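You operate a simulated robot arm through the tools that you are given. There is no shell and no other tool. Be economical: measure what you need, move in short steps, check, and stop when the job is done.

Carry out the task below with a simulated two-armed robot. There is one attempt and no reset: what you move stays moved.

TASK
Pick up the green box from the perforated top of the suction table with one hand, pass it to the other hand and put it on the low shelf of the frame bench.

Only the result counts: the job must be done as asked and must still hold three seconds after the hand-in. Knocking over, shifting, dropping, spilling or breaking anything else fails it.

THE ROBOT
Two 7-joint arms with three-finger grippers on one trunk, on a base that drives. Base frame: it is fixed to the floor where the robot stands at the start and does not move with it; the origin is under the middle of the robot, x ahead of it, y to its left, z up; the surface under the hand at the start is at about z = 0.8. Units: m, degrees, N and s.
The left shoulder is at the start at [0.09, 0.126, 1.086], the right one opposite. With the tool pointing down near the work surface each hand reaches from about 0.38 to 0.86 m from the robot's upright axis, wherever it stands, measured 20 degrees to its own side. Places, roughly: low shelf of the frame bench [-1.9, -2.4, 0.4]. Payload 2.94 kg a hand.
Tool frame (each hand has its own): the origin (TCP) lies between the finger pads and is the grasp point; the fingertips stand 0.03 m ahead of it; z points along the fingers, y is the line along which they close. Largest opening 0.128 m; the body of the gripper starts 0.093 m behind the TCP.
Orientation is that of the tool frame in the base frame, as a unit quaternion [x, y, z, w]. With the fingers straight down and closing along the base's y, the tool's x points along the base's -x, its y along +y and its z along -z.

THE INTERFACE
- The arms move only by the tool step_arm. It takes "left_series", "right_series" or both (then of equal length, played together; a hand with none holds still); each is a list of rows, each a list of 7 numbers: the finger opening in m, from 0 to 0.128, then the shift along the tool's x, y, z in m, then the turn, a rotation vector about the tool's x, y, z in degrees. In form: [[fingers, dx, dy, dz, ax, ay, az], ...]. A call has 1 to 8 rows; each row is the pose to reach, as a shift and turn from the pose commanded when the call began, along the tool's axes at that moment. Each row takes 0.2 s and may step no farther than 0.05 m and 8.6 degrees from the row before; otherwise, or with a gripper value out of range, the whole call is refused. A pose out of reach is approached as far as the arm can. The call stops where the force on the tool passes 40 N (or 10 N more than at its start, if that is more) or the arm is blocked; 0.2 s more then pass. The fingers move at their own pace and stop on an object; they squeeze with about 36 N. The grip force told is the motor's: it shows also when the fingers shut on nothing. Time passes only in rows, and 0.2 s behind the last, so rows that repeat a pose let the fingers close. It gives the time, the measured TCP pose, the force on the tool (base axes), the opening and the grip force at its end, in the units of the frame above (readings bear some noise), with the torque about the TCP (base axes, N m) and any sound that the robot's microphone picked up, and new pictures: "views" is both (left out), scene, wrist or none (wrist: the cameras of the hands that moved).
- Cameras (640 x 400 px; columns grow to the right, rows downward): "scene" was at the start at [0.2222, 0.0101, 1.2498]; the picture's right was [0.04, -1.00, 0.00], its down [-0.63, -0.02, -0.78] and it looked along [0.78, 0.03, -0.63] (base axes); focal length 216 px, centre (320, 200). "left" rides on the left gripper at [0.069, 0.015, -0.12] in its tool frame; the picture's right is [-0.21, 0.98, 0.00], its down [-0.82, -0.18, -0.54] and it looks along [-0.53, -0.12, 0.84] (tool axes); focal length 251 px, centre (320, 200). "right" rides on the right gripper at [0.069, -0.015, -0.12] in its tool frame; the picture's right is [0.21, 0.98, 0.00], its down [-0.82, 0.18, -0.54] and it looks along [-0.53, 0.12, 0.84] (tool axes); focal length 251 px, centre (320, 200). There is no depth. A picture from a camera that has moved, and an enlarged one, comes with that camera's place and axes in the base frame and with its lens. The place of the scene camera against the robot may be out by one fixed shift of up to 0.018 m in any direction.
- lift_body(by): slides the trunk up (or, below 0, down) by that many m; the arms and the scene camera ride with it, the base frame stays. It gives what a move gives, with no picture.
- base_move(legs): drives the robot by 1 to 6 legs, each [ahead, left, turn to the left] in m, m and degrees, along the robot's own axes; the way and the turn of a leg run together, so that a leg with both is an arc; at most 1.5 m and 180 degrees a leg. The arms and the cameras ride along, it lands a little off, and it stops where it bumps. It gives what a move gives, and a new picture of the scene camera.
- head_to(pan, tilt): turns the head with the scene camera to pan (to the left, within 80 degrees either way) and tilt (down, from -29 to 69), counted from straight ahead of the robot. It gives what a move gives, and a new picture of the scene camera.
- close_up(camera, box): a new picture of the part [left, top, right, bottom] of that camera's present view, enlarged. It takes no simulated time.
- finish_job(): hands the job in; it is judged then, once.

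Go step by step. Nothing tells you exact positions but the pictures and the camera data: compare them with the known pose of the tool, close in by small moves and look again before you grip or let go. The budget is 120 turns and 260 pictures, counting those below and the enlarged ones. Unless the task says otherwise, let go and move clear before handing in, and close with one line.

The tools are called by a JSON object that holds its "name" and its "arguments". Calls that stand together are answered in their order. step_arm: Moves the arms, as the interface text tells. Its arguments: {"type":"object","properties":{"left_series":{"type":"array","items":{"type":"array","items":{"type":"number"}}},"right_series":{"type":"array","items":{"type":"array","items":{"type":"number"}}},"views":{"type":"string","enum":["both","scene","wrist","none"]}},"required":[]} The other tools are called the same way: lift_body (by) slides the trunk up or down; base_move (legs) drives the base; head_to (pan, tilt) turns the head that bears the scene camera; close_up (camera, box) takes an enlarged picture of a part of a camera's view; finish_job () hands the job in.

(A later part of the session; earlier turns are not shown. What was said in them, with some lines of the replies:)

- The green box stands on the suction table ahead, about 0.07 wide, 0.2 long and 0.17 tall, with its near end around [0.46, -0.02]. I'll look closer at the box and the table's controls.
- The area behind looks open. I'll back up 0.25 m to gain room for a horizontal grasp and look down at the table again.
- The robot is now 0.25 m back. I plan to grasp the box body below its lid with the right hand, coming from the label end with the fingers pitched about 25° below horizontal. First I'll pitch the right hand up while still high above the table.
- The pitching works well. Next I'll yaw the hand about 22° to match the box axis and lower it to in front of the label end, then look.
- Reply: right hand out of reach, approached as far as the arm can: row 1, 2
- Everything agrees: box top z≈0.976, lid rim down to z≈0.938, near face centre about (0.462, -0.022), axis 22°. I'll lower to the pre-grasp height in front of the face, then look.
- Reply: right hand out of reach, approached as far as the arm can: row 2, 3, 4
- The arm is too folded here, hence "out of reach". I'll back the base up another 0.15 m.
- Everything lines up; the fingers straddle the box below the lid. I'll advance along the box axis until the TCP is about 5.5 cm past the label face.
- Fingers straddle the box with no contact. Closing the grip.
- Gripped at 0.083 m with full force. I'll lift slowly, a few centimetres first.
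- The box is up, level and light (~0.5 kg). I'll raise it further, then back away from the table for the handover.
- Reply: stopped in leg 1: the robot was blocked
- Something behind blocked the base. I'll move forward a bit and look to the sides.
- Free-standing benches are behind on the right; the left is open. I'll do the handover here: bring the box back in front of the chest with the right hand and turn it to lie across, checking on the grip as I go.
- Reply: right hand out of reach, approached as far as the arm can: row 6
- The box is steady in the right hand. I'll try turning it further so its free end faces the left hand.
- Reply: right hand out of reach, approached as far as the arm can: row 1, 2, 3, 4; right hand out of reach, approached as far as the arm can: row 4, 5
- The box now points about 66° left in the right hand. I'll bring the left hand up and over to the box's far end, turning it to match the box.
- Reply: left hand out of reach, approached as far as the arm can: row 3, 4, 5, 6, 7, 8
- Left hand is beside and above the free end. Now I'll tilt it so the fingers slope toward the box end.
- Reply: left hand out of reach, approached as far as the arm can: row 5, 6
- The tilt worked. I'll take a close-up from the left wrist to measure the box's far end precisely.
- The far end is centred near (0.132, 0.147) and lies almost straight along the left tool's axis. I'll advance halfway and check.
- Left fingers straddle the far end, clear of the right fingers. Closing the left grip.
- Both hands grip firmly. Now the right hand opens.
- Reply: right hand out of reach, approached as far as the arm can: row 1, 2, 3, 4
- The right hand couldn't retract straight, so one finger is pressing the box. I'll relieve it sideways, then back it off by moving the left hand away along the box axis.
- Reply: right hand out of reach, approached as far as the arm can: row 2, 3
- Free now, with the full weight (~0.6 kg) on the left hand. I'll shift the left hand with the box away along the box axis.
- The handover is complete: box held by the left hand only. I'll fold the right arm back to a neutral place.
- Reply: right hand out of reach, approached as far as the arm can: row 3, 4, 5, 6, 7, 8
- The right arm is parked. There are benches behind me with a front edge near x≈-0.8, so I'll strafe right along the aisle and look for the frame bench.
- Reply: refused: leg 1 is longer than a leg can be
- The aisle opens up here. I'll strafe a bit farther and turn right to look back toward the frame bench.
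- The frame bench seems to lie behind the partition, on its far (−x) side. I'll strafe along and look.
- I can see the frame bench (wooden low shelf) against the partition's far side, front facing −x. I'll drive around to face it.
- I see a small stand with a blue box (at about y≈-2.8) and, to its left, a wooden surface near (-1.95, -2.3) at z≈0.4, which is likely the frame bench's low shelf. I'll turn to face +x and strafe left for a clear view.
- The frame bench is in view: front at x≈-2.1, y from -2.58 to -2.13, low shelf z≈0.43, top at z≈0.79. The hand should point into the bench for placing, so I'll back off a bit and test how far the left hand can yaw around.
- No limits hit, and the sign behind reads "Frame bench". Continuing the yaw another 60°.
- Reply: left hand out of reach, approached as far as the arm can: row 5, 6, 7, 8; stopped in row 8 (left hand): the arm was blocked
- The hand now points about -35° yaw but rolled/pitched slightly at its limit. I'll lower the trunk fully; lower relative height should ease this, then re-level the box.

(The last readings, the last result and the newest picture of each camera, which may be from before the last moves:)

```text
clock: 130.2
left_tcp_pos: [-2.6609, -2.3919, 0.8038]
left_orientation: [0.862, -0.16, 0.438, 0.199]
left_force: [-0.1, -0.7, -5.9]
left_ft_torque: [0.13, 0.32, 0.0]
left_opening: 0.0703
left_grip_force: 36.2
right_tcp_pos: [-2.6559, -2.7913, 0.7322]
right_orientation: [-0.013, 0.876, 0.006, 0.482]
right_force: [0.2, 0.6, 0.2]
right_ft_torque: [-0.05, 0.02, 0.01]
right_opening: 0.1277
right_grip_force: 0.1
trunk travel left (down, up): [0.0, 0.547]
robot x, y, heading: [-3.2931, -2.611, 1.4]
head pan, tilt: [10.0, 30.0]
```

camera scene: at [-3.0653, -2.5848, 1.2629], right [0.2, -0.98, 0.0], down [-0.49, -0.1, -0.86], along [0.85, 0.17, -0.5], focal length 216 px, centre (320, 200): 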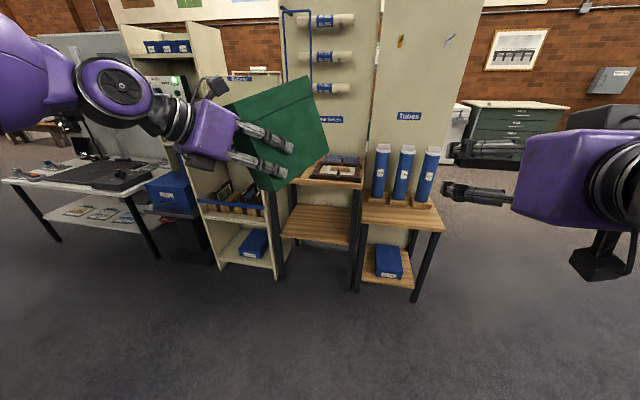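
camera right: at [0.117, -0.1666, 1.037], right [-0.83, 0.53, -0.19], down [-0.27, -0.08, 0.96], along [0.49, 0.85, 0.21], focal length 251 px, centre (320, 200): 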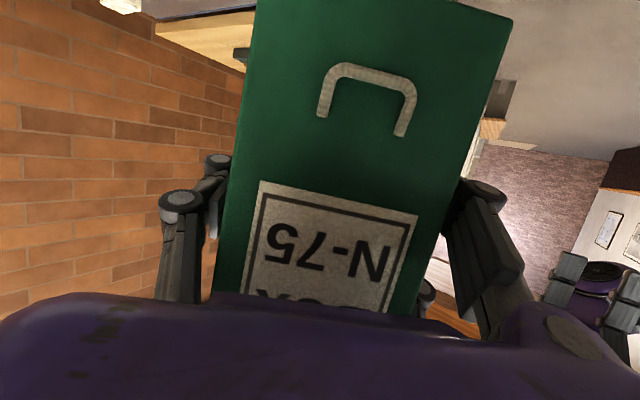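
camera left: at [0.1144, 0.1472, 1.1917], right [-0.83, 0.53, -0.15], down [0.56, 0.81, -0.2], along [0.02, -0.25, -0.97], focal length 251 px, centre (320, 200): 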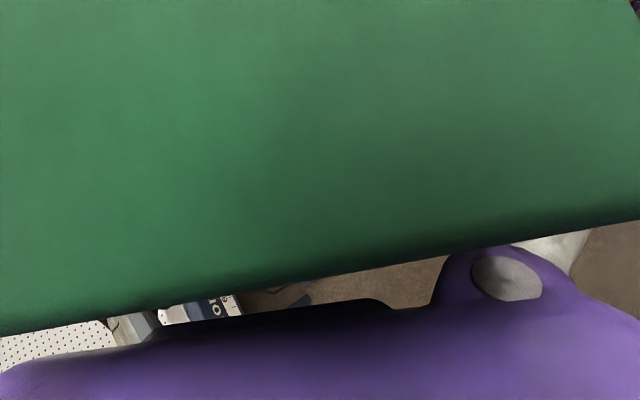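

{"name": "step_arm", "arguments": {"left_series": [[0.04, -0.0245, -0.006, 0.016, -1.3, -3.2, 4.8], [0.04, -0.049, -0.012, 0.0325, -2.6, -6.4, 9.7], [0.04, -0.0735, -0.018, 0.0486, -3.8, -9.6, 14.5], [0.04, -0.098, -0.0245, 0.065, -5.1, -12.8, 19.4], [0.04, -0.1224, -0.0306, 0.081, -6.4, -16, 24.2]], "views": "scene"}}

```text
clock: 131.4
left_tcp_pos: [-2.6605, -2.3928, 0.6526]
left_orientation: [0.849, -0.386, 0.337, 0.126]
left_force: [-0.5, 0.9, -5.1]
left_ft_torque: [0.32, 0.2, 0.0]
left_opening: 0.07
left_grip_force: 35.7
right_tcp_pos: [-2.6552, -2.7903, 0.73]
right_orientation: [-0.012, 0.876, 0.005, 0.482]
right_force: [-0.1, 0.1, 1.4]
right_ft_torque: [0.01, 0.01, -0.02]
right_opening: 0.128
right_grip_force: 0.0
trunk travel left (down, up): [0.0, 0.547]
robot x, y, heading: [-3.2931, -2.6117, 1.6]
head pan, tilt: [10.0, 30.0]
camera scene: at [-2.9732, -2.582, 0.9538], right [0.2, -0.98, 0.0], down [-0.49, -0.1, -0.87], along [0.85, 0.17, -0.5], focal length 216 px, centre (320, 200)
```

scene: 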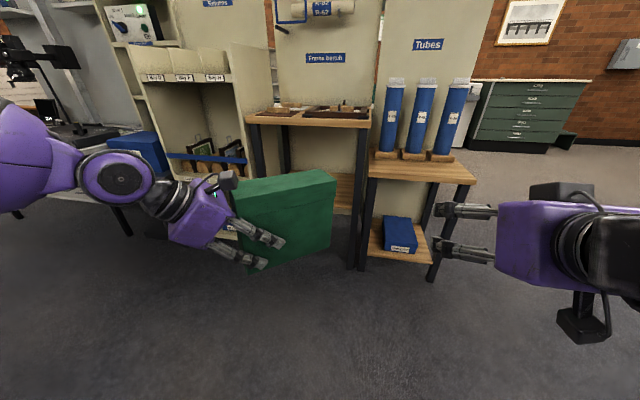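

The box is nearly level at yaw -45°. I'll continue to yaw about -25°, pitch 45°, and lower toward shelf height, still in front of the bench.

{"name": "step_arm", "arguments": {"left_series": [[0.04, -0.009, -0.008, 0.0226, 3.5, 0.6, -4.6], [0.04, -0.018, -0.0165, 0.0452, 6.9, 1.1, -9.2], [0.04, -0.0274, -0.025, 0.0678, 10.4, 1.7, -13.8], [0.04, -0.0365, -0.033, 0.0904, 13.9, 2.3, -18.4]], "views": "scene"}}

```text
clock: 132.4
left_tcp_pos: [-2.6087, -2.3914, 0.5614]
left_orientation: [0.902, -0.201, 0.374, 0.085]
left_force: [1.1, -0.7, -5.2]
left_ft_torque: [0.16, 0.34, -0.01]
left_opening: 0.0703
left_grip_force: 35.8
right_tcp_pos: [-2.6562, -2.7913, 0.7302]
right_orientation: [-0.013, 0.876, 0.006, 0.482]
right_force: [-0.5, -0.9, 0.0]
right_ft_torque: [-0.04, 0.01, 0.03]
right_opening: 0.1283
right_grip_force: 0.0
trunk travel left (down, up): [0.0, 0.547]
robot x, y, heading: [-3.2948, -2.6181, 1.2]
head pan, tilt: [10.0, 30.0]
camera scene: at [-2.9731, -2.582, 0.9538], right [0.2, -0.98, 0.0], down [-0.49, -0.1, -0.87], along [0.85, 0.17, -0.5], focal length 216 px, centre (320, 200)
```

scene: 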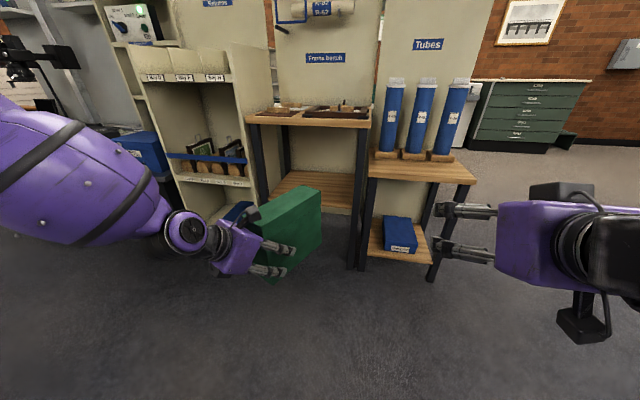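

{"name": "step_arm", "arguments": {"left_series": [[0.04, 0, 0, 0, 4.7, 0, -4.7], [0.04, 0, 0, 0, 9.4, 0, -9.4], [0.04, 0, 0, 0, 14.1, 0, -14.1]], "views": "none"}}

{"name": "close_up", "arguments": {"camera": "scene", "box": [220, 90, 400, 290]}}

```text
clock: 133.2
left_tcp_pos: [-2.6277, -2.3072, 0.536]
left_orientation: [0.917, -0.051, 0.393, 0.043]
left_force: [0.1, -0.1, -5.2]
left_ft_torque: [0.05, 0.37, 0.01]
left_opening: 0.0705
left_grip_force: 36.1
left hand out of reach, approached as far as the arm can: row 1, 2, 3
right_tcp_pos: [-2.655, -2.7918, 0.7308]
right_orientation: [-0.013, 0.876, 0.007, 0.482]
right_force: [0.4, -0.5, -0.3]
right_ft_torque: [0.04, -0.02, 0.01]
right_opening: 0.1281
right_grip_force: 0.0
trunk travel left (down, up): [0.0, 0.547]
robot x, y, heading: [-3.2948, -2.6169, 1.7]
head pan, tilt: [10.0, 30.0]
```

```text
2.00 times, centred on (310, 190) of scene
camera zoom: at [-2.9735, -2.5821, 0.9539], right [0.2, -0.98, 0.0], down [-0.49, -0.1, -0.87], along [0.85, 0.17, -0.5], focal length 431 px, centre (340, 220)
```

zoom: 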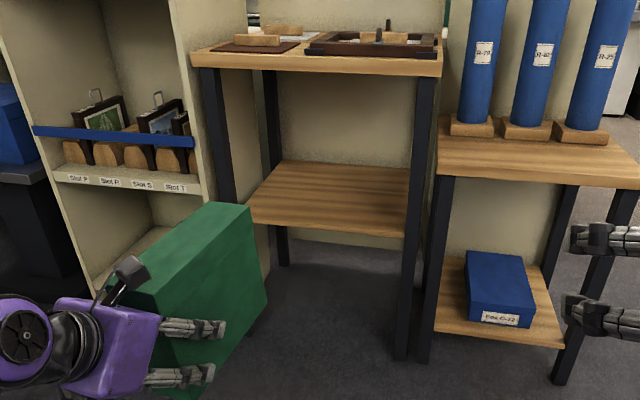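

The left hand now points almost straight into the bench (yaw -9°, pitch 43°). Shelf: z≈0.41, x from -2.09 to -1.71, opening y from -2.55 to -2.14. Before driving in I must tuck the right arm back so it doesn't hit the tube stand.

{"name": "step_arm", "arguments": {"right_series": [[0.1, -0.003, -0.019, -0.035, 0, 7.1, 0], [0.1, -0.0065, -0.0375, -0.069, 0, 14.2, 0], [0.1, -0.01, -0.056, -0.104, 0, 21.4, 0], [0.1, -0.013, -0.075, -0.1385, 0, 28.5, 0], [0.1, -0.016, -0.094, -0.173, 0, 35.6, 0], [0.1, -0.0195, -0.1125, -0.208, 0, 42.7, 0], [0.1, -0.023, -0.131, -0.242, 0, 49.9, 0], [0.1, -0.026, -0.15, -0.277, 0, 57, 0]], "views": "scene"}}

```text
clock: 135.2
left_tcp_pos: [-2.6281, -2.3087, 0.534]
left_orientation: [0.918, -0.052, 0.391, 0.043]
left_force: [0.1, -1.1, -5.4]
left_ft_torque: [0.08, 0.38, 0.02]
left_opening: 0.0702
left_grip_force: 36.4
right_tcp_pos: [-2.9061, -2.9533, 0.9339]
right_orientation: [-0.06, 0.969, 0.058, 0.233]
right_force: [0.9, 0.1, 0.7]
right_ft_torque: [0.02, 0.05, 0.04]
right_opening: 0.0999
right_grip_force: 0.1
right hand out of reach, approached as far as the arm can: row 6, 7, 8
trunk travel left (down, up): [0.0, 0.547]
robot x, y, heading: [-3.2947, -2.611, 1.5]
head pan, tilt: [10.0, 30.0]
stopped in row 8 (right hand): the arm was blocked; the commanded pose is now the measured one
camera scene: at [-2.9727, -2.5825, 0.9536], right [0.2, -0.98, 0.0], down [-0.49, -0.1, -0.87], along [0.85, 0.17, -0.5], focal length 216 px, centre (320, 200)
```

scene: 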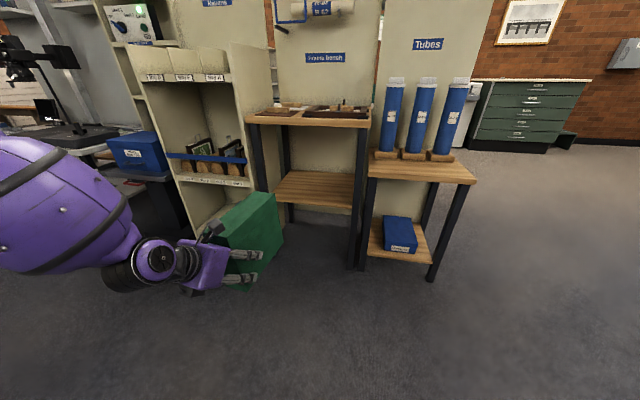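

Right arm is tucked. I want to see where the left forearm and elbow are relative to the hand, so I'll look left.

{"name": "head_to", "arguments": {"pan": 50, "tilt": 40}}

```text
clock: 136.3
left_tcp_pos: [-2.628, -2.3092, 0.5357]
left_orientation: [0.917, -0.052, 0.393, 0.043]
left_force: [-0.1, 0.1, -5.3]
left_ft_torque: [-0.01, 0.37, 0.0]
left_opening: 0.0701
left_grip_force: 35.8
right_tcp_pos: [-2.907, -2.9542, 0.934]
right_orientation: [-0.06, 0.969, 0.059, 0.232]
right_force: [-0.2, -0.1, -0.1]
right_ft_torque: [0.01, -0.01, 0.0]
right_opening: 0.1
right_grip_force: 0.0
trunk travel left (down, up): [0.0, 0.547]
robot x, y, heading: [-3.2945, -2.6178, 1.3]
head pan, tilt: [50.0, 40.0]
camera scene: at [-2.9974, -2.5419, 0.9439], right [0.67, -0.74, 0.0], down [-0.44, -0.4, -0.8], along [0.6, 0.54, -0.59], focal length 216 px, centre (320, 200)
```

scene: 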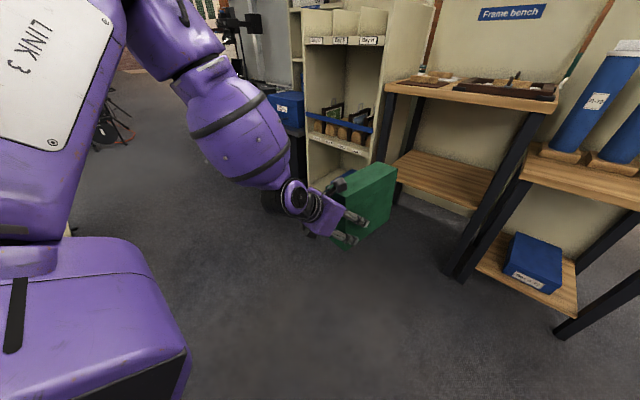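

The left forearm runs out to the left at about the wrist's x, so it could graze the bench front. I'll swing the right hand farther out, turn the base about 10° left to bring the forearm back, and place the box near the shelf's front.

{"name": "step_arm", "arguments": {"right_series": [[0.1, 0.0106, -0.043, -0.01, 0, 0, 0], [0.1, 0.021, -0.0865, -0.0195, 0, 0, 0], [0.1, 0.032, -0.13, -0.029, 0, 0, 0], [0.1, 0.0425, -0.173, -0.039, 0, 0, 0]], "views": "none"}}

{"name": "base_move", "arguments": {"legs": [[0, 0, 10]]}}

```text
clock: 137.3
left_tcp_pos: [-2.6274, -2.3094, 0.5362]
left_orientation: [0.918, -0.051, 0.392, 0.043]
left_force: [-0.4, 0.7, -6.7]
left_ft_torque: [0.02, 0.34, 0.02]
left_opening: 0.0703
left_grip_force: 36.0
right_tcp_pos: [-2.9294, -3.1044, 0.9292]
right_orientation: [-0.058, 0.969, 0.057, 0.232]
right_force: [0.8, 0.1, 1.3]
right_ft_torque: [-0.04, 0.03, 0.02]
right_opening: 0.0997
right_grip_force: 0.1
right hand out of reach, approached as far as the arm can: row 4
trunk travel left (down, up): [0.0, 0.547]
robot x, y, heading: [-3.2969, -2.6138, 1.6]
head pan, tilt: [50.0, 40.0]
```

```text
clock: 138.4
left_tcp_pos: [-2.6915, -2.1989, 0.5351]
left_orientation: [0.918, 0.028, 0.395, 0.009]
left_force: [0.6, -0.2, -5.6]
left_ft_torque: [-0.04, 0.37, 0.0]
left_opening: 0.0701
left_grip_force: 35.9
right_tcp_pos: [-2.8486, -3.0327, 0.928]
right_orientation: [-0.142, 0.96, 0.078, 0.227]
right_force: [0.0, 0.1, 0.7]
right_ft_torque: [-0.02, -0.01, 0.0]
right_opening: 0.1
right_grip_force: 0.0
trunk travel left (down, up): [0.0, 0.547]
robot x, y, heading: [-3.2967, -2.6139, 11.4]
head pan, tilt: [50.0, 40.0]
camera scene: at [-3.0131, -2.491, 0.9445], right [0.79, -0.61, 0.0], down [-0.36, -0.47, -0.81], along [0.49, 0.64, -0.59], focal length 216 px, centre (320, 200)
```

scene: 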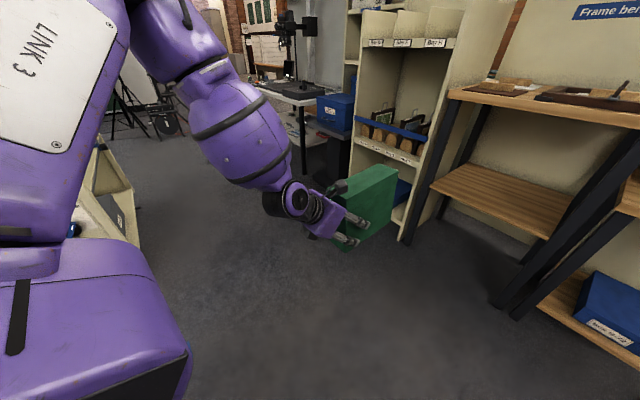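

{"name": "base_move", "arguments": {"legs": [[0.324, -0.214, 0]]}}

{"name": "head_to", "arguments": {"pan": 25, "tilt": 35}}

```text
clock: 140.9
left_tcp_pos: [-2.333, -2.3423, 0.5358]
left_orientation: [0.918, 0.029, 0.395, 0.009]
left_force: [0.1, 0.0, -5.7]
left_ft_torque: [-0.03, 0.41, -0.02]
left_opening: 0.0703
left_grip_force: 36.0
right_tcp_pos: [-2.4869, -3.1774, 0.9286]
right_orientation: [-0.143, 0.96, 0.078, 0.226]
right_force: [-0.5, -1.2, 0.1]
right_ft_torque: [0.01, 0.03, 0.0]
right_opening: 0.1
right_grip_force: 0.1
trunk travel left (down, up): [0.0, 0.547]
robot x, y, heading: [-2.9344, -2.7625, 11.5]
head pan, tilt: [50.0, 40.0]
camera scene: at [-2.6537, -2.6356, 0.945], right [0.8, -0.61, 0.0], down [-0.35, -0.46, -0.81], along [0.49, 0.65, -0.58], focal length 216 px, centre (320, 200)
```

scene: 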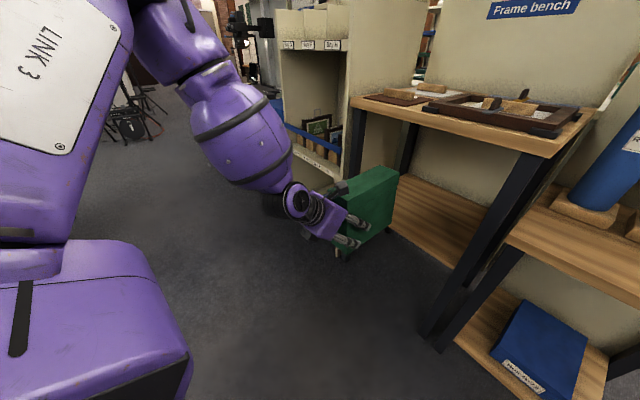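

```text
clock: 141.8
left_tcp_pos: [-2.332, -2.3417, 0.5351]
left_orientation: [0.918, 0.03, 0.394, 0.008]
left_force: [0.5, -1.2, -6.0]
left_ft_torque: [-0.05, 0.38, 0.02]
left_opening: 0.0701
left_grip_force: 36.0
right_tcp_pos: [-2.4875, -3.1773, 0.9287]
right_orientation: [-0.144, 0.96, 0.078, 0.228]
right_force: [0.4, -0.9, -0.7]
right_ft_torque: [-0.02, -0.01, -0.02]
right_opening: 0.1001
right_grip_force: 0.1
trunk travel left (down, up): [0.0, 0.547]
robot x, y, heading: [-2.9368, -2.7594, 11.7]
head pan, tilt: [25.0, 35.0]
camera scene: at [-2.6364, -2.6527, 0.9461], right [0.6, -0.8, 0.0], down [-0.46, -0.34, -0.82], along [0.66, 0.49, -0.57], focal length 216 px, centre (320, 200)
```

scene: 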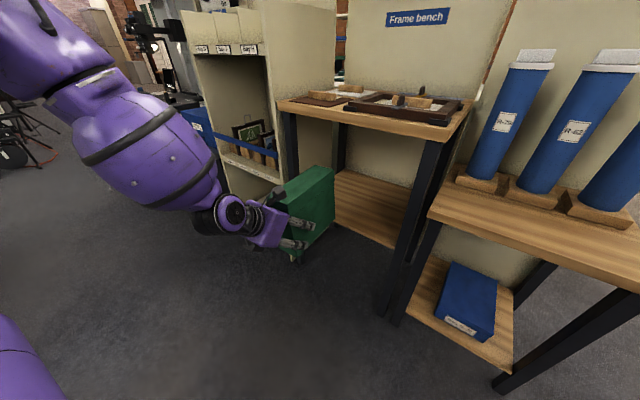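

{"name": "close_up", "arguments": {"camera": "scene", "box": [220, 80, 480, 330]}}

{"name": "close_up", "arguments": {"camera": "left", "box": [0, 0, 640, 400]}}

```text
1.60 times, centred on (350, 205) of scene
camera zoom: at [-2.6364, -2.6527, 0.9461], right [0.6, -0.8, 0.0], down [-0.46, -0.34, -0.82], along [0.66, 0.49, -0.57], focal length 345 px, centre (272, 192)
```

zoom: 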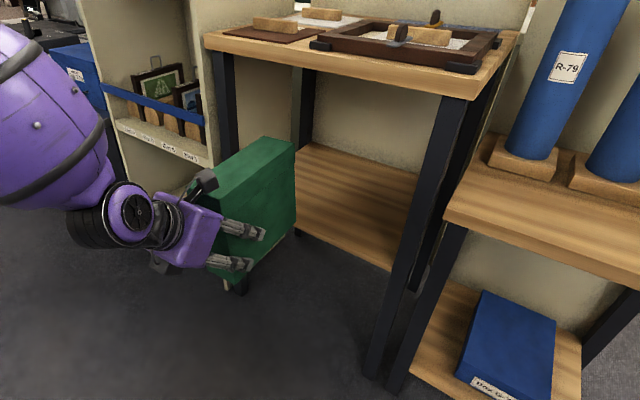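

```text
1.00 times, centred on (320, 200) of left (not enlarged: the box is as wide or as high as the picture)
camera zoom: at [-2.3719, -2.3534, 0.6694], right [-0.1, -0.99, -0.12], down [-0.97, 0.13, -0.23], along [0.24, 0.09, -0.97], focal length 251 px, centre (320, 200)
```

zoom: 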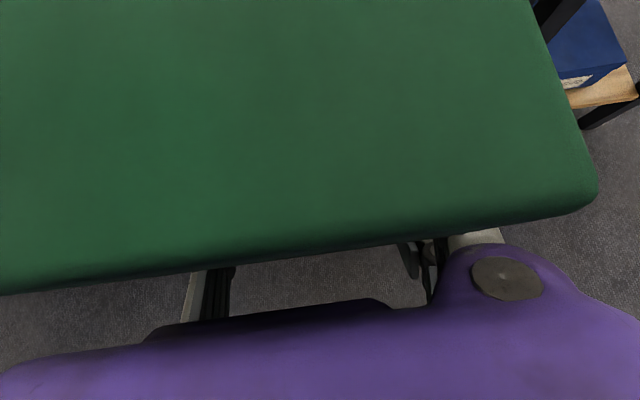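

Aligned with the opening (y from -2.555 to -2.136, box centred near -2.345), box bottom z≈0.48, about 7 cm above the shelf. Driving in, first 0.2 m.

{"name": "base_move", "arguments": {"legs": [[0.196, -0.042, 0]]}}

{"name": "close_up", "arguments": {"camera": "scene", "box": [160, 80, 420, 330]}}

```text
clock: 143.4
left_tcp_pos: [-2.1319, -2.3434, 0.5353]
left_orientation: [0.918, 0.029, 0.395, 0.01]
left_force: [0.7, -0.4, -6.3]
left_ft_torque: [-0.03, 0.4, -0.01]
left_opening: 0.0703
left_grip_force: 36.3
right_tcp_pos: [-2.2873, -3.1794, 0.9296]
right_orientation: [-0.143, 0.96, 0.077, 0.226]
right_force: [0.0, 0.4, 0.6]
right_ft_torque: [0.01, 0.0, -0.02]
right_opening: 0.1001
right_grip_force: 0.0
trunk travel left (down, up): [0.0, 0.547]
robot x, y, heading: [-2.7323, -2.7599, 11.2]
head pan, tilt: [25.0, 35.0]
camera scene: at [-2.4351, -2.6545, 0.946], right [0.6, -0.8, 0.0], down [-0.46, -0.34, -0.82], along [0.66, 0.49, -0.57], focal length 216 px, centre (320, 200)
```

scene: 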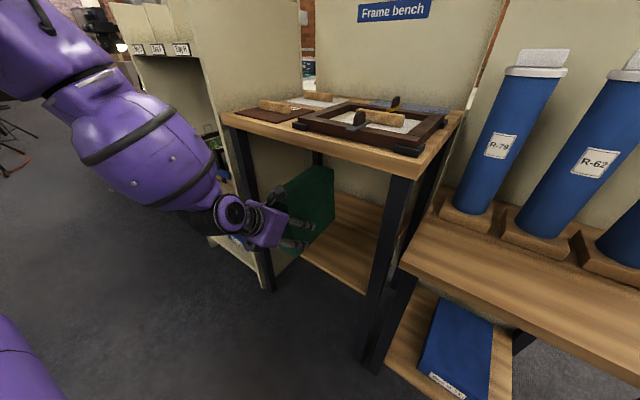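

```text
1.60 times, centred on (290, 205) of scene
camera zoom: at [-2.4351, -2.6545, 0.946], right [0.6, -0.8, 0.0], down [-0.46, -0.34, -0.82], along [0.66, 0.49, -0.57], focal length 345 px, centre (368, 192)
```

zoom: 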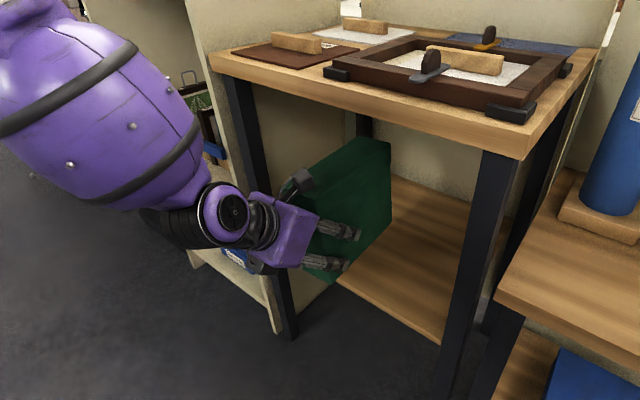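

{"name": "base_move", "arguments": {"legs": [[0.074, -0.016, 0]]}}

{"name": "head_to", "arguments": {"pan": 50, "tilt": 30}}

```text
clock: 144.4
left_tcp_pos: [-2.0549, -2.3447, 0.534]
left_orientation: [0.919, 0.03, 0.394, 0.009]
left_force: [0.2, -0.2, -6.0]
left_ft_torque: [-0.02, 0.38, 0.01]
left_opening: 0.0703
left_grip_force: 36.0
right_tcp_pos: [-2.2108, -3.1801, 0.9285]
right_orientation: [-0.145, 0.96, 0.079, 0.227]
right_force: [-0.1, 0.1, 0.6]
right_ft_torque: [0.01, 0.04, 0.02]
right_opening: 0.1
right_grip_force: 0.0
trunk travel left (down, up): [0.0, 0.547]
robot x, y, heading: [-2.6561, -2.762, 11.5]
head pan, tilt: [25.0, 35.0]
camera scene: at [-2.3595, -2.6553, 0.9459], right [0.6, -0.8, 0.0], down [-0.46, -0.34, -0.82], along [0.66, 0.49, -0.57], focal length 216 px, centre (320, 200)
```

scene: 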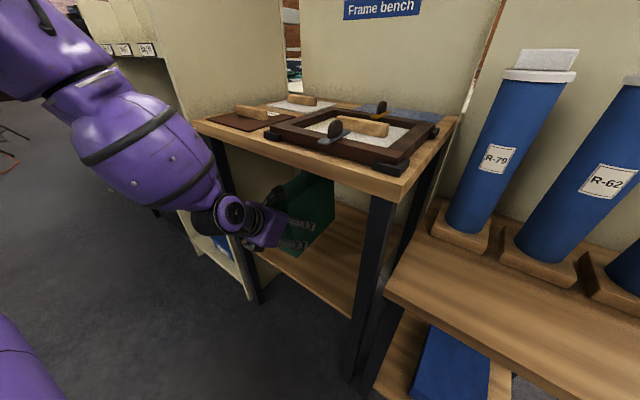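

```text
clock: 145.3
left_tcp_pos: [-2.0564, -2.344, 0.5347]
left_orientation: [0.919, 0.029, 0.394, 0.01]
left_force: [-0.7, -0.3, -5.8]
left_ft_torque: [-0.01, 0.39, 0.0]
left_opening: 0.0702
left_grip_force: 36.7
right_tcp_pos: [-2.2114, -3.1802, 0.9294]
right_orientation: [-0.144, 0.96, 0.078, 0.227]
right_force: [-0.5, -0.2, -0.3]
right_ft_torque: [-0.02, 0.03, 0.02]
right_opening: 0.0998
right_grip_force: 0.1
trunk travel left (down, up): [0.0, 0.547]
robot x, y, heading: [-2.6568, -2.7631, 11.5]
head pan, tilt: [50.0, 30.0]
camera scene: at [-2.3824, -2.6306, 0.9561], right [0.85, -0.53, 0.0], down [-0.25, -0.41, -0.88], along [0.47, 0.74, -0.48], focal length 216 px, centre (320, 200)
```

scene: 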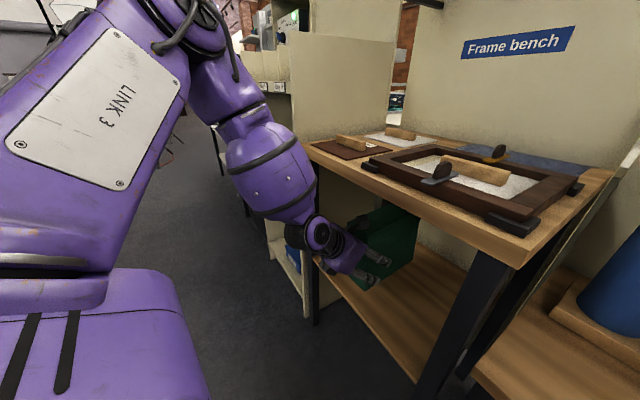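

Forearm still clears the bench top's edge. I'll now push 3 cm further in and lower about 4.5 cm with the arm, then check.

{"name": "step_arm", "arguments": {"left_series": [[0.04, 0.0103, -0.001, 0.0108, 0, 0, 0], [0.04, 0.0206, -0.001, 0.0217, 0, 0, 0], [0.04, 0.0097, -0.001, 0.0321, 0, 0, 0], [0.04, -0.0012, -0.001, 0.0424, 0, 0, 0], [0.04, -0.0118, -0.001, 0.0527, 0, 0, 0]], "views": "scene"}}

{"name": "close_up", "arguments": {"camera": "scene", "box": [240, 100, 480, 330]}}

```text
clock: 146.5
left_tcp_pos: [-2.0269, -2.3437, 0.4898]
left_orientation: [0.919, 0.03, 0.394, 0.008]
left_force: [-0.1, 0.5, -5.8]
left_ft_torque: [-0.01, 0.36, -0.01]
left_opening: 0.0705
left_grip_force: 35.6
left hand out of reach, approached as far as the arm can: row 2
right_tcp_pos: [-2.2108, -3.1801, 0.9284]
right_orientation: [-0.144, 0.96, 0.078, 0.226]
right_force: [-0.6, 0.6, -0.1]
right_ft_torque: [0.02, -0.01, -0.02]
right_opening: 0.1
right_grip_force: 0.0
trunk travel left (down, up): [0.0, 0.547]
robot x, y, heading: [-2.6637, -2.7609, 11.4]
head pan, tilt: [50.0, 30.0]
camera scene: at [-2.3801, -2.6305, 0.9619], right [0.84, -0.55, 0.0], down [-0.23, -0.35, -0.91], along [0.5, 0.76, -0.42], focal length 216 px, centre (320, 200)
```

scene: 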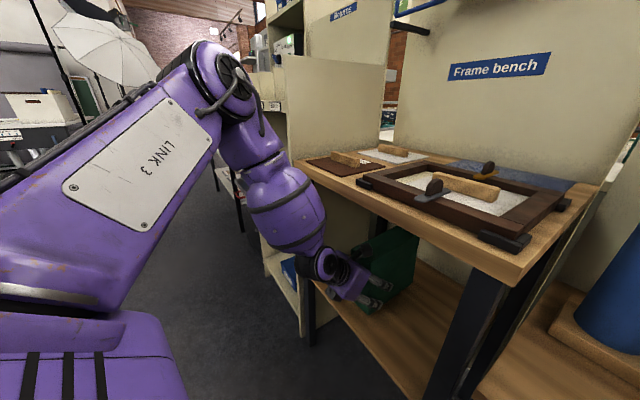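

```text
1.74 times, centred on (360, 215) of scene
camera zoom: at [-2.3801, -2.6305, 0.9619], right [0.84, -0.55, 0.0], down [-0.23, -0.35, -0.91], along [0.5, 0.76, -0.42], focal length 375 px, centre (250, 174)
```

zoom: 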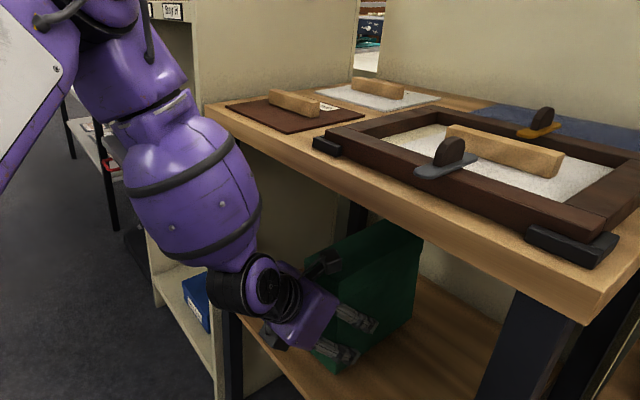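

{"name": "step_arm", "arguments": {"left_series": [[0.04, -0.0043, 0, 0.0041, 0, 0, 0], [0.04, -0.0087, 0, 0.0083, 0, 0, 0], [0.04, -0.013, 0, 0.0124, 0, 0, 0]], "views": "none"}}

{"name": "close_up", "arguments": {"camera": "scene", "box": [280, 210, 460, 340]}}

```text
clock: 147.3
left_tcp_pos: [-2.0223, -2.3461, 0.4798]
left_orientation: [0.915, 0.027, 0.402, 0.007]
left_force: [4.1, 3.7, 34.0]
left_ft_torque: [1.41, 1.09, -0.16]
left_opening: 0.0708
left_grip_force: 35.9
right_tcp_pos: [-2.214, -3.1812, 0.9295]
right_orientation: [-0.143, 0.96, 0.079, 0.229]
right_force: [0.4, -0.1, -0.4]
right_ft_torque: [0.02, -0.01, -0.01]
right_opening: 0.1002
right_grip_force: 0.2
trunk travel left (down, up): [0.0, 0.547]
robot x, y, heading: [-2.66, -2.7625, 11.6]
head pan, tilt: [50.0, 30.0]
```

```text
3.08 times, centred on (370, 275) of scene
camera zoom: at [-2.3894, -2.6299, 0.9552], right [0.88, -0.48, 0.0], down [-0.24, -0.43, -0.87], along [0.42, 0.76, -0.49], focal length 664 px, centre (166, -31)
```

zoom: 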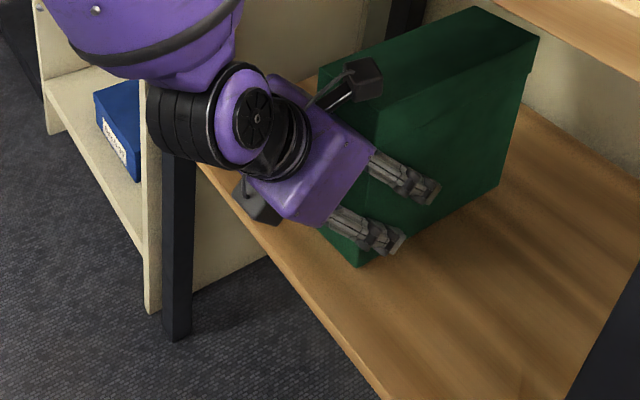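

The box has touched down (34 N) on its hand-side edge; it's rolled ~2° and nose-up ~1.4°. I'll ease the load and level it before letting go.

{"name": "step_arm", "arguments": {"left_series": [[0.04, 0.0036, 0, -0.0034, 0.8, -0.6, 0.8], [0.04, 0.0036, 0, -0.0034, 1.6, -1.3, 1.6], [0.04, 0.0036, 0, -0.0034, 1.6, -1.3, 1.6]], "views": "none"}}

{"name": "close_up", "arguments": {"camera": "scene", "box": [280, 210, 460, 340]}}

```text
clock: 148.1
left_tcp_pos: [-2.0326, -2.3353, 0.4765]
left_orientation: [0.923, 0.02, 0.385, -0.005]
left_force: [0.4, -6.6, 12.3]
left_ft_torque: [0.23, -1.23, -0.65]
left_opening: 0.0707
left_grip_force: 36.1
left hand out of reach, approached as far as the arm can: row 2, 3
right_tcp_pos: [-2.2135, -3.1804, 0.9289]
right_orientation: [-0.143, 0.96, 0.079, 0.227]
right_force: [-0.3, -0.1, -0.4]
right_ft_torque: [0.02, 0.01, -0.02]
right_opening: 0.1
right_grip_force: 0.0
trunk travel left (down, up): [0.0, 0.547]
robot x, y, heading: [-2.659, -2.7622, 11.4]
head pan, tilt: [50.0, 30.0]
```

```text
3.08 times, centred on (370, 275) of scene
camera zoom: at [-2.3889, -2.6294, 0.9545], right [0.88, -0.48, 0.0], down [-0.24, -0.44, -0.87], along [0.41, 0.76, -0.5], focal length 664 px, centre (166, -31)
```

zoom: 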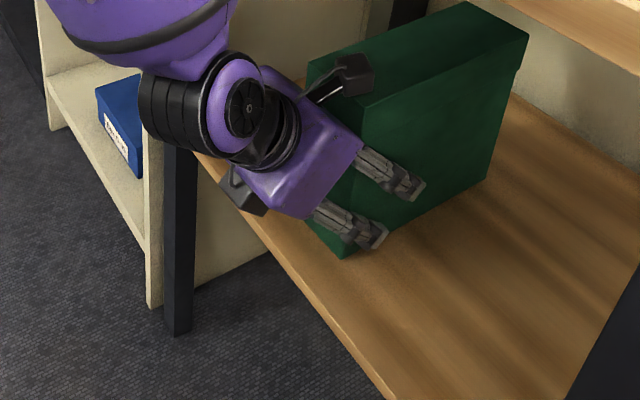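

The box is flat on the shelf, about 3–5 cm inside the front edge. Releasing.

{"name": "step_arm", "arguments": {"left_series": [[0.09, 0, 0, 0, 0, 0, 0], [0.115, 0, 0, 0, 0, 0, 0], [0.12, 0, 0, 0, 0, 0, 0]], "views": "none"}}

{"name": "close_up", "arguments": {"camera": "scene", "box": [280, 210, 460, 340]}}

```text
clock: 148.9
left_tcp_pos: [-2.0322, -2.3338, 0.4748]
left_orientation: [0.923, 0.02, 0.385, -0.005]
left_force: [0.8, 0.1, 0.2]
left_ft_torque: [-0.01, -0.03, 0.0]
left_opening: 0.1201
left_grip_force: 0.0
right_tcp_pos: [-2.2125, -3.1806, 0.9297]
right_orientation: [-0.143, 0.96, 0.079, 0.227]
right_force: [-0.8, -0.7, -0.1]
right_ft_torque: [0.0, -0.01, 0.0]
right_opening: 0.0998
right_grip_force: 0.0
trunk travel left (down, up): [0.0, 0.547]
robot x, y, heading: [-2.6583, -2.7586, 11.6]
head pan, tilt: [50.0, 30.0]
```

```text
3.08 times, centred on (370, 275) of scene
camera zoom: at [-2.388, -2.6285, 0.9541], right [0.88, -0.48, 0.0], down [-0.24, -0.44, -0.87], along [0.41, 0.76, -0.5], focal length 664 px, centre (166, -31)
```

zoom: 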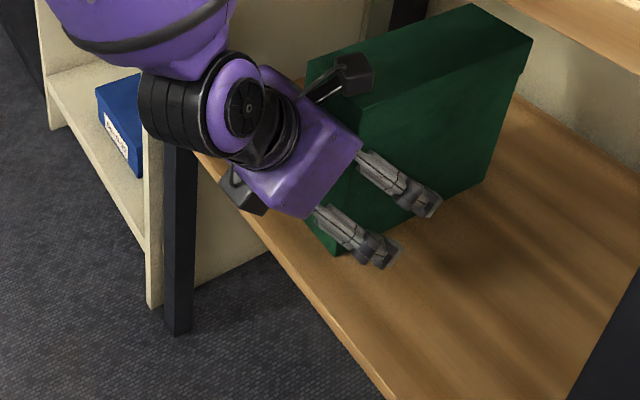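

Free of contact. Backing straight out with the base so the fingers slide clear along the box's sides.

{"name": "base_move", "arguments": {"legs": [[-0.245, 0.05, 0]]}}

{"name": "head_to", "arguments": {"pan": 20, "tilt": 35}}

```text
clock: 150.7
left_tcp_pos: [-2.2789, -2.3352, 0.475]
left_orientation: [0.922, 0.02, 0.386, -0.005]
left_force: [-0.7, -0.4, 0.2]
left_ft_torque: [0.01, 0.0, -0.01]
left_opening: 0.12
left_grip_force: 0.1
right_tcp_pos: [-2.4604, -3.1814, 0.9302]
right_orientation: [-0.142, 0.96, 0.078, 0.227]
right_force: [0.4, 0.4, 0.1]
right_ft_torque: [0.0, 0.04, 0.0]
right_opening: 0.1
right_grip_force: 0.0
trunk travel left (down, up): [0.0, 0.547]
robot x, y, heading: [-2.905, -2.7619, 11.6]
head pan, tilt: [50.0, 30.0]
camera scene: at [-2.6356, -2.6286, 0.9542], right [0.88, -0.48, 0.0], down [-0.24, -0.44, -0.87], along [0.42, 0.76, -0.5], focal length 216 px, centre (320, 200)
```

scene: 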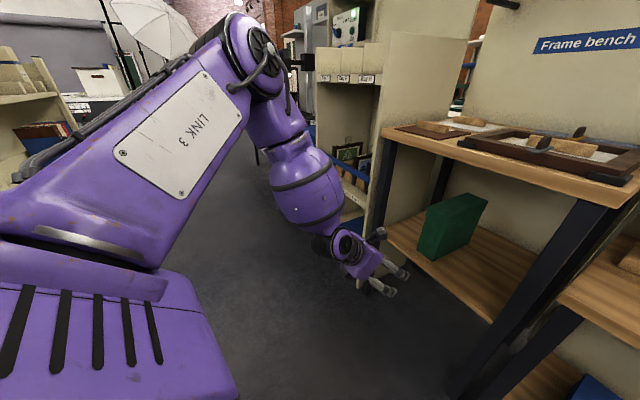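

```text
clock: 151.7
left_tcp_pos: [-2.2785, -2.3345, 0.4739]
left_orientation: [0.922, 0.019, 0.386, -0.004]
left_force: [0.6, -0.1, 0.0]
left_ft_torque: [0.0, -0.03, 0.03]
left_opening: 0.1201
left_grip_force: 0.2
right_tcp_pos: [-2.461, -3.1816, 0.9289]
right_orientation: [-0.142, 0.96, 0.076, 0.228]
right_force: [0.3, -0.1, 0.0]
right_ft_torque: [-0.04, -0.02, 0.0]
right_opening: 0.1001
right_grip_force: 0.1
trunk travel left (down, up): [0.0, 0.547]
robot x, y, heading: [-2.9036, -2.7554, 11.5]
head pan, tilt: [20.0, 35.0]
camera scene: at [-2.6325, -2.6305, 0.9531], right [0.86, -0.51, 0.0], down [-0.26, -0.44, -0.86], along [0.44, 0.74, -0.51], focal length 216 px, centre (320, 200)
```

scene: 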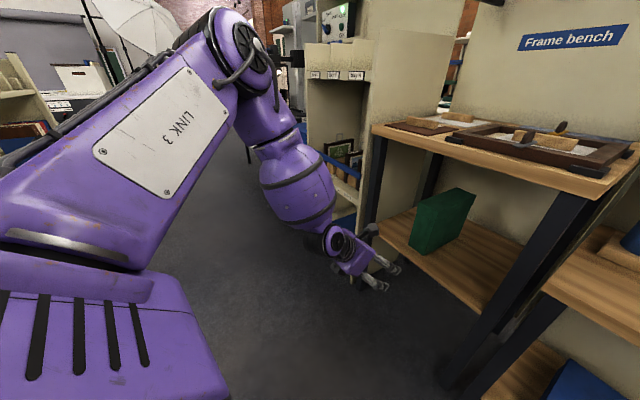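

The green box stands upright on the frame bench's low shelf, both hands are open and clear, and nothing else on the bench has moved. Handing in.

{"name": "finish_job", "arguments": {}}

```text
The job is handed in.
```

The green box is standing upright on the low shelf of the frame bench. The right hand picked it up, passed it in mid-air to the left, and the left placed it. While backing away from the suction table, the base once bumped something unseen behind it. I saw nothing shifted or knocked over, but I never got a direct look at what it hit.
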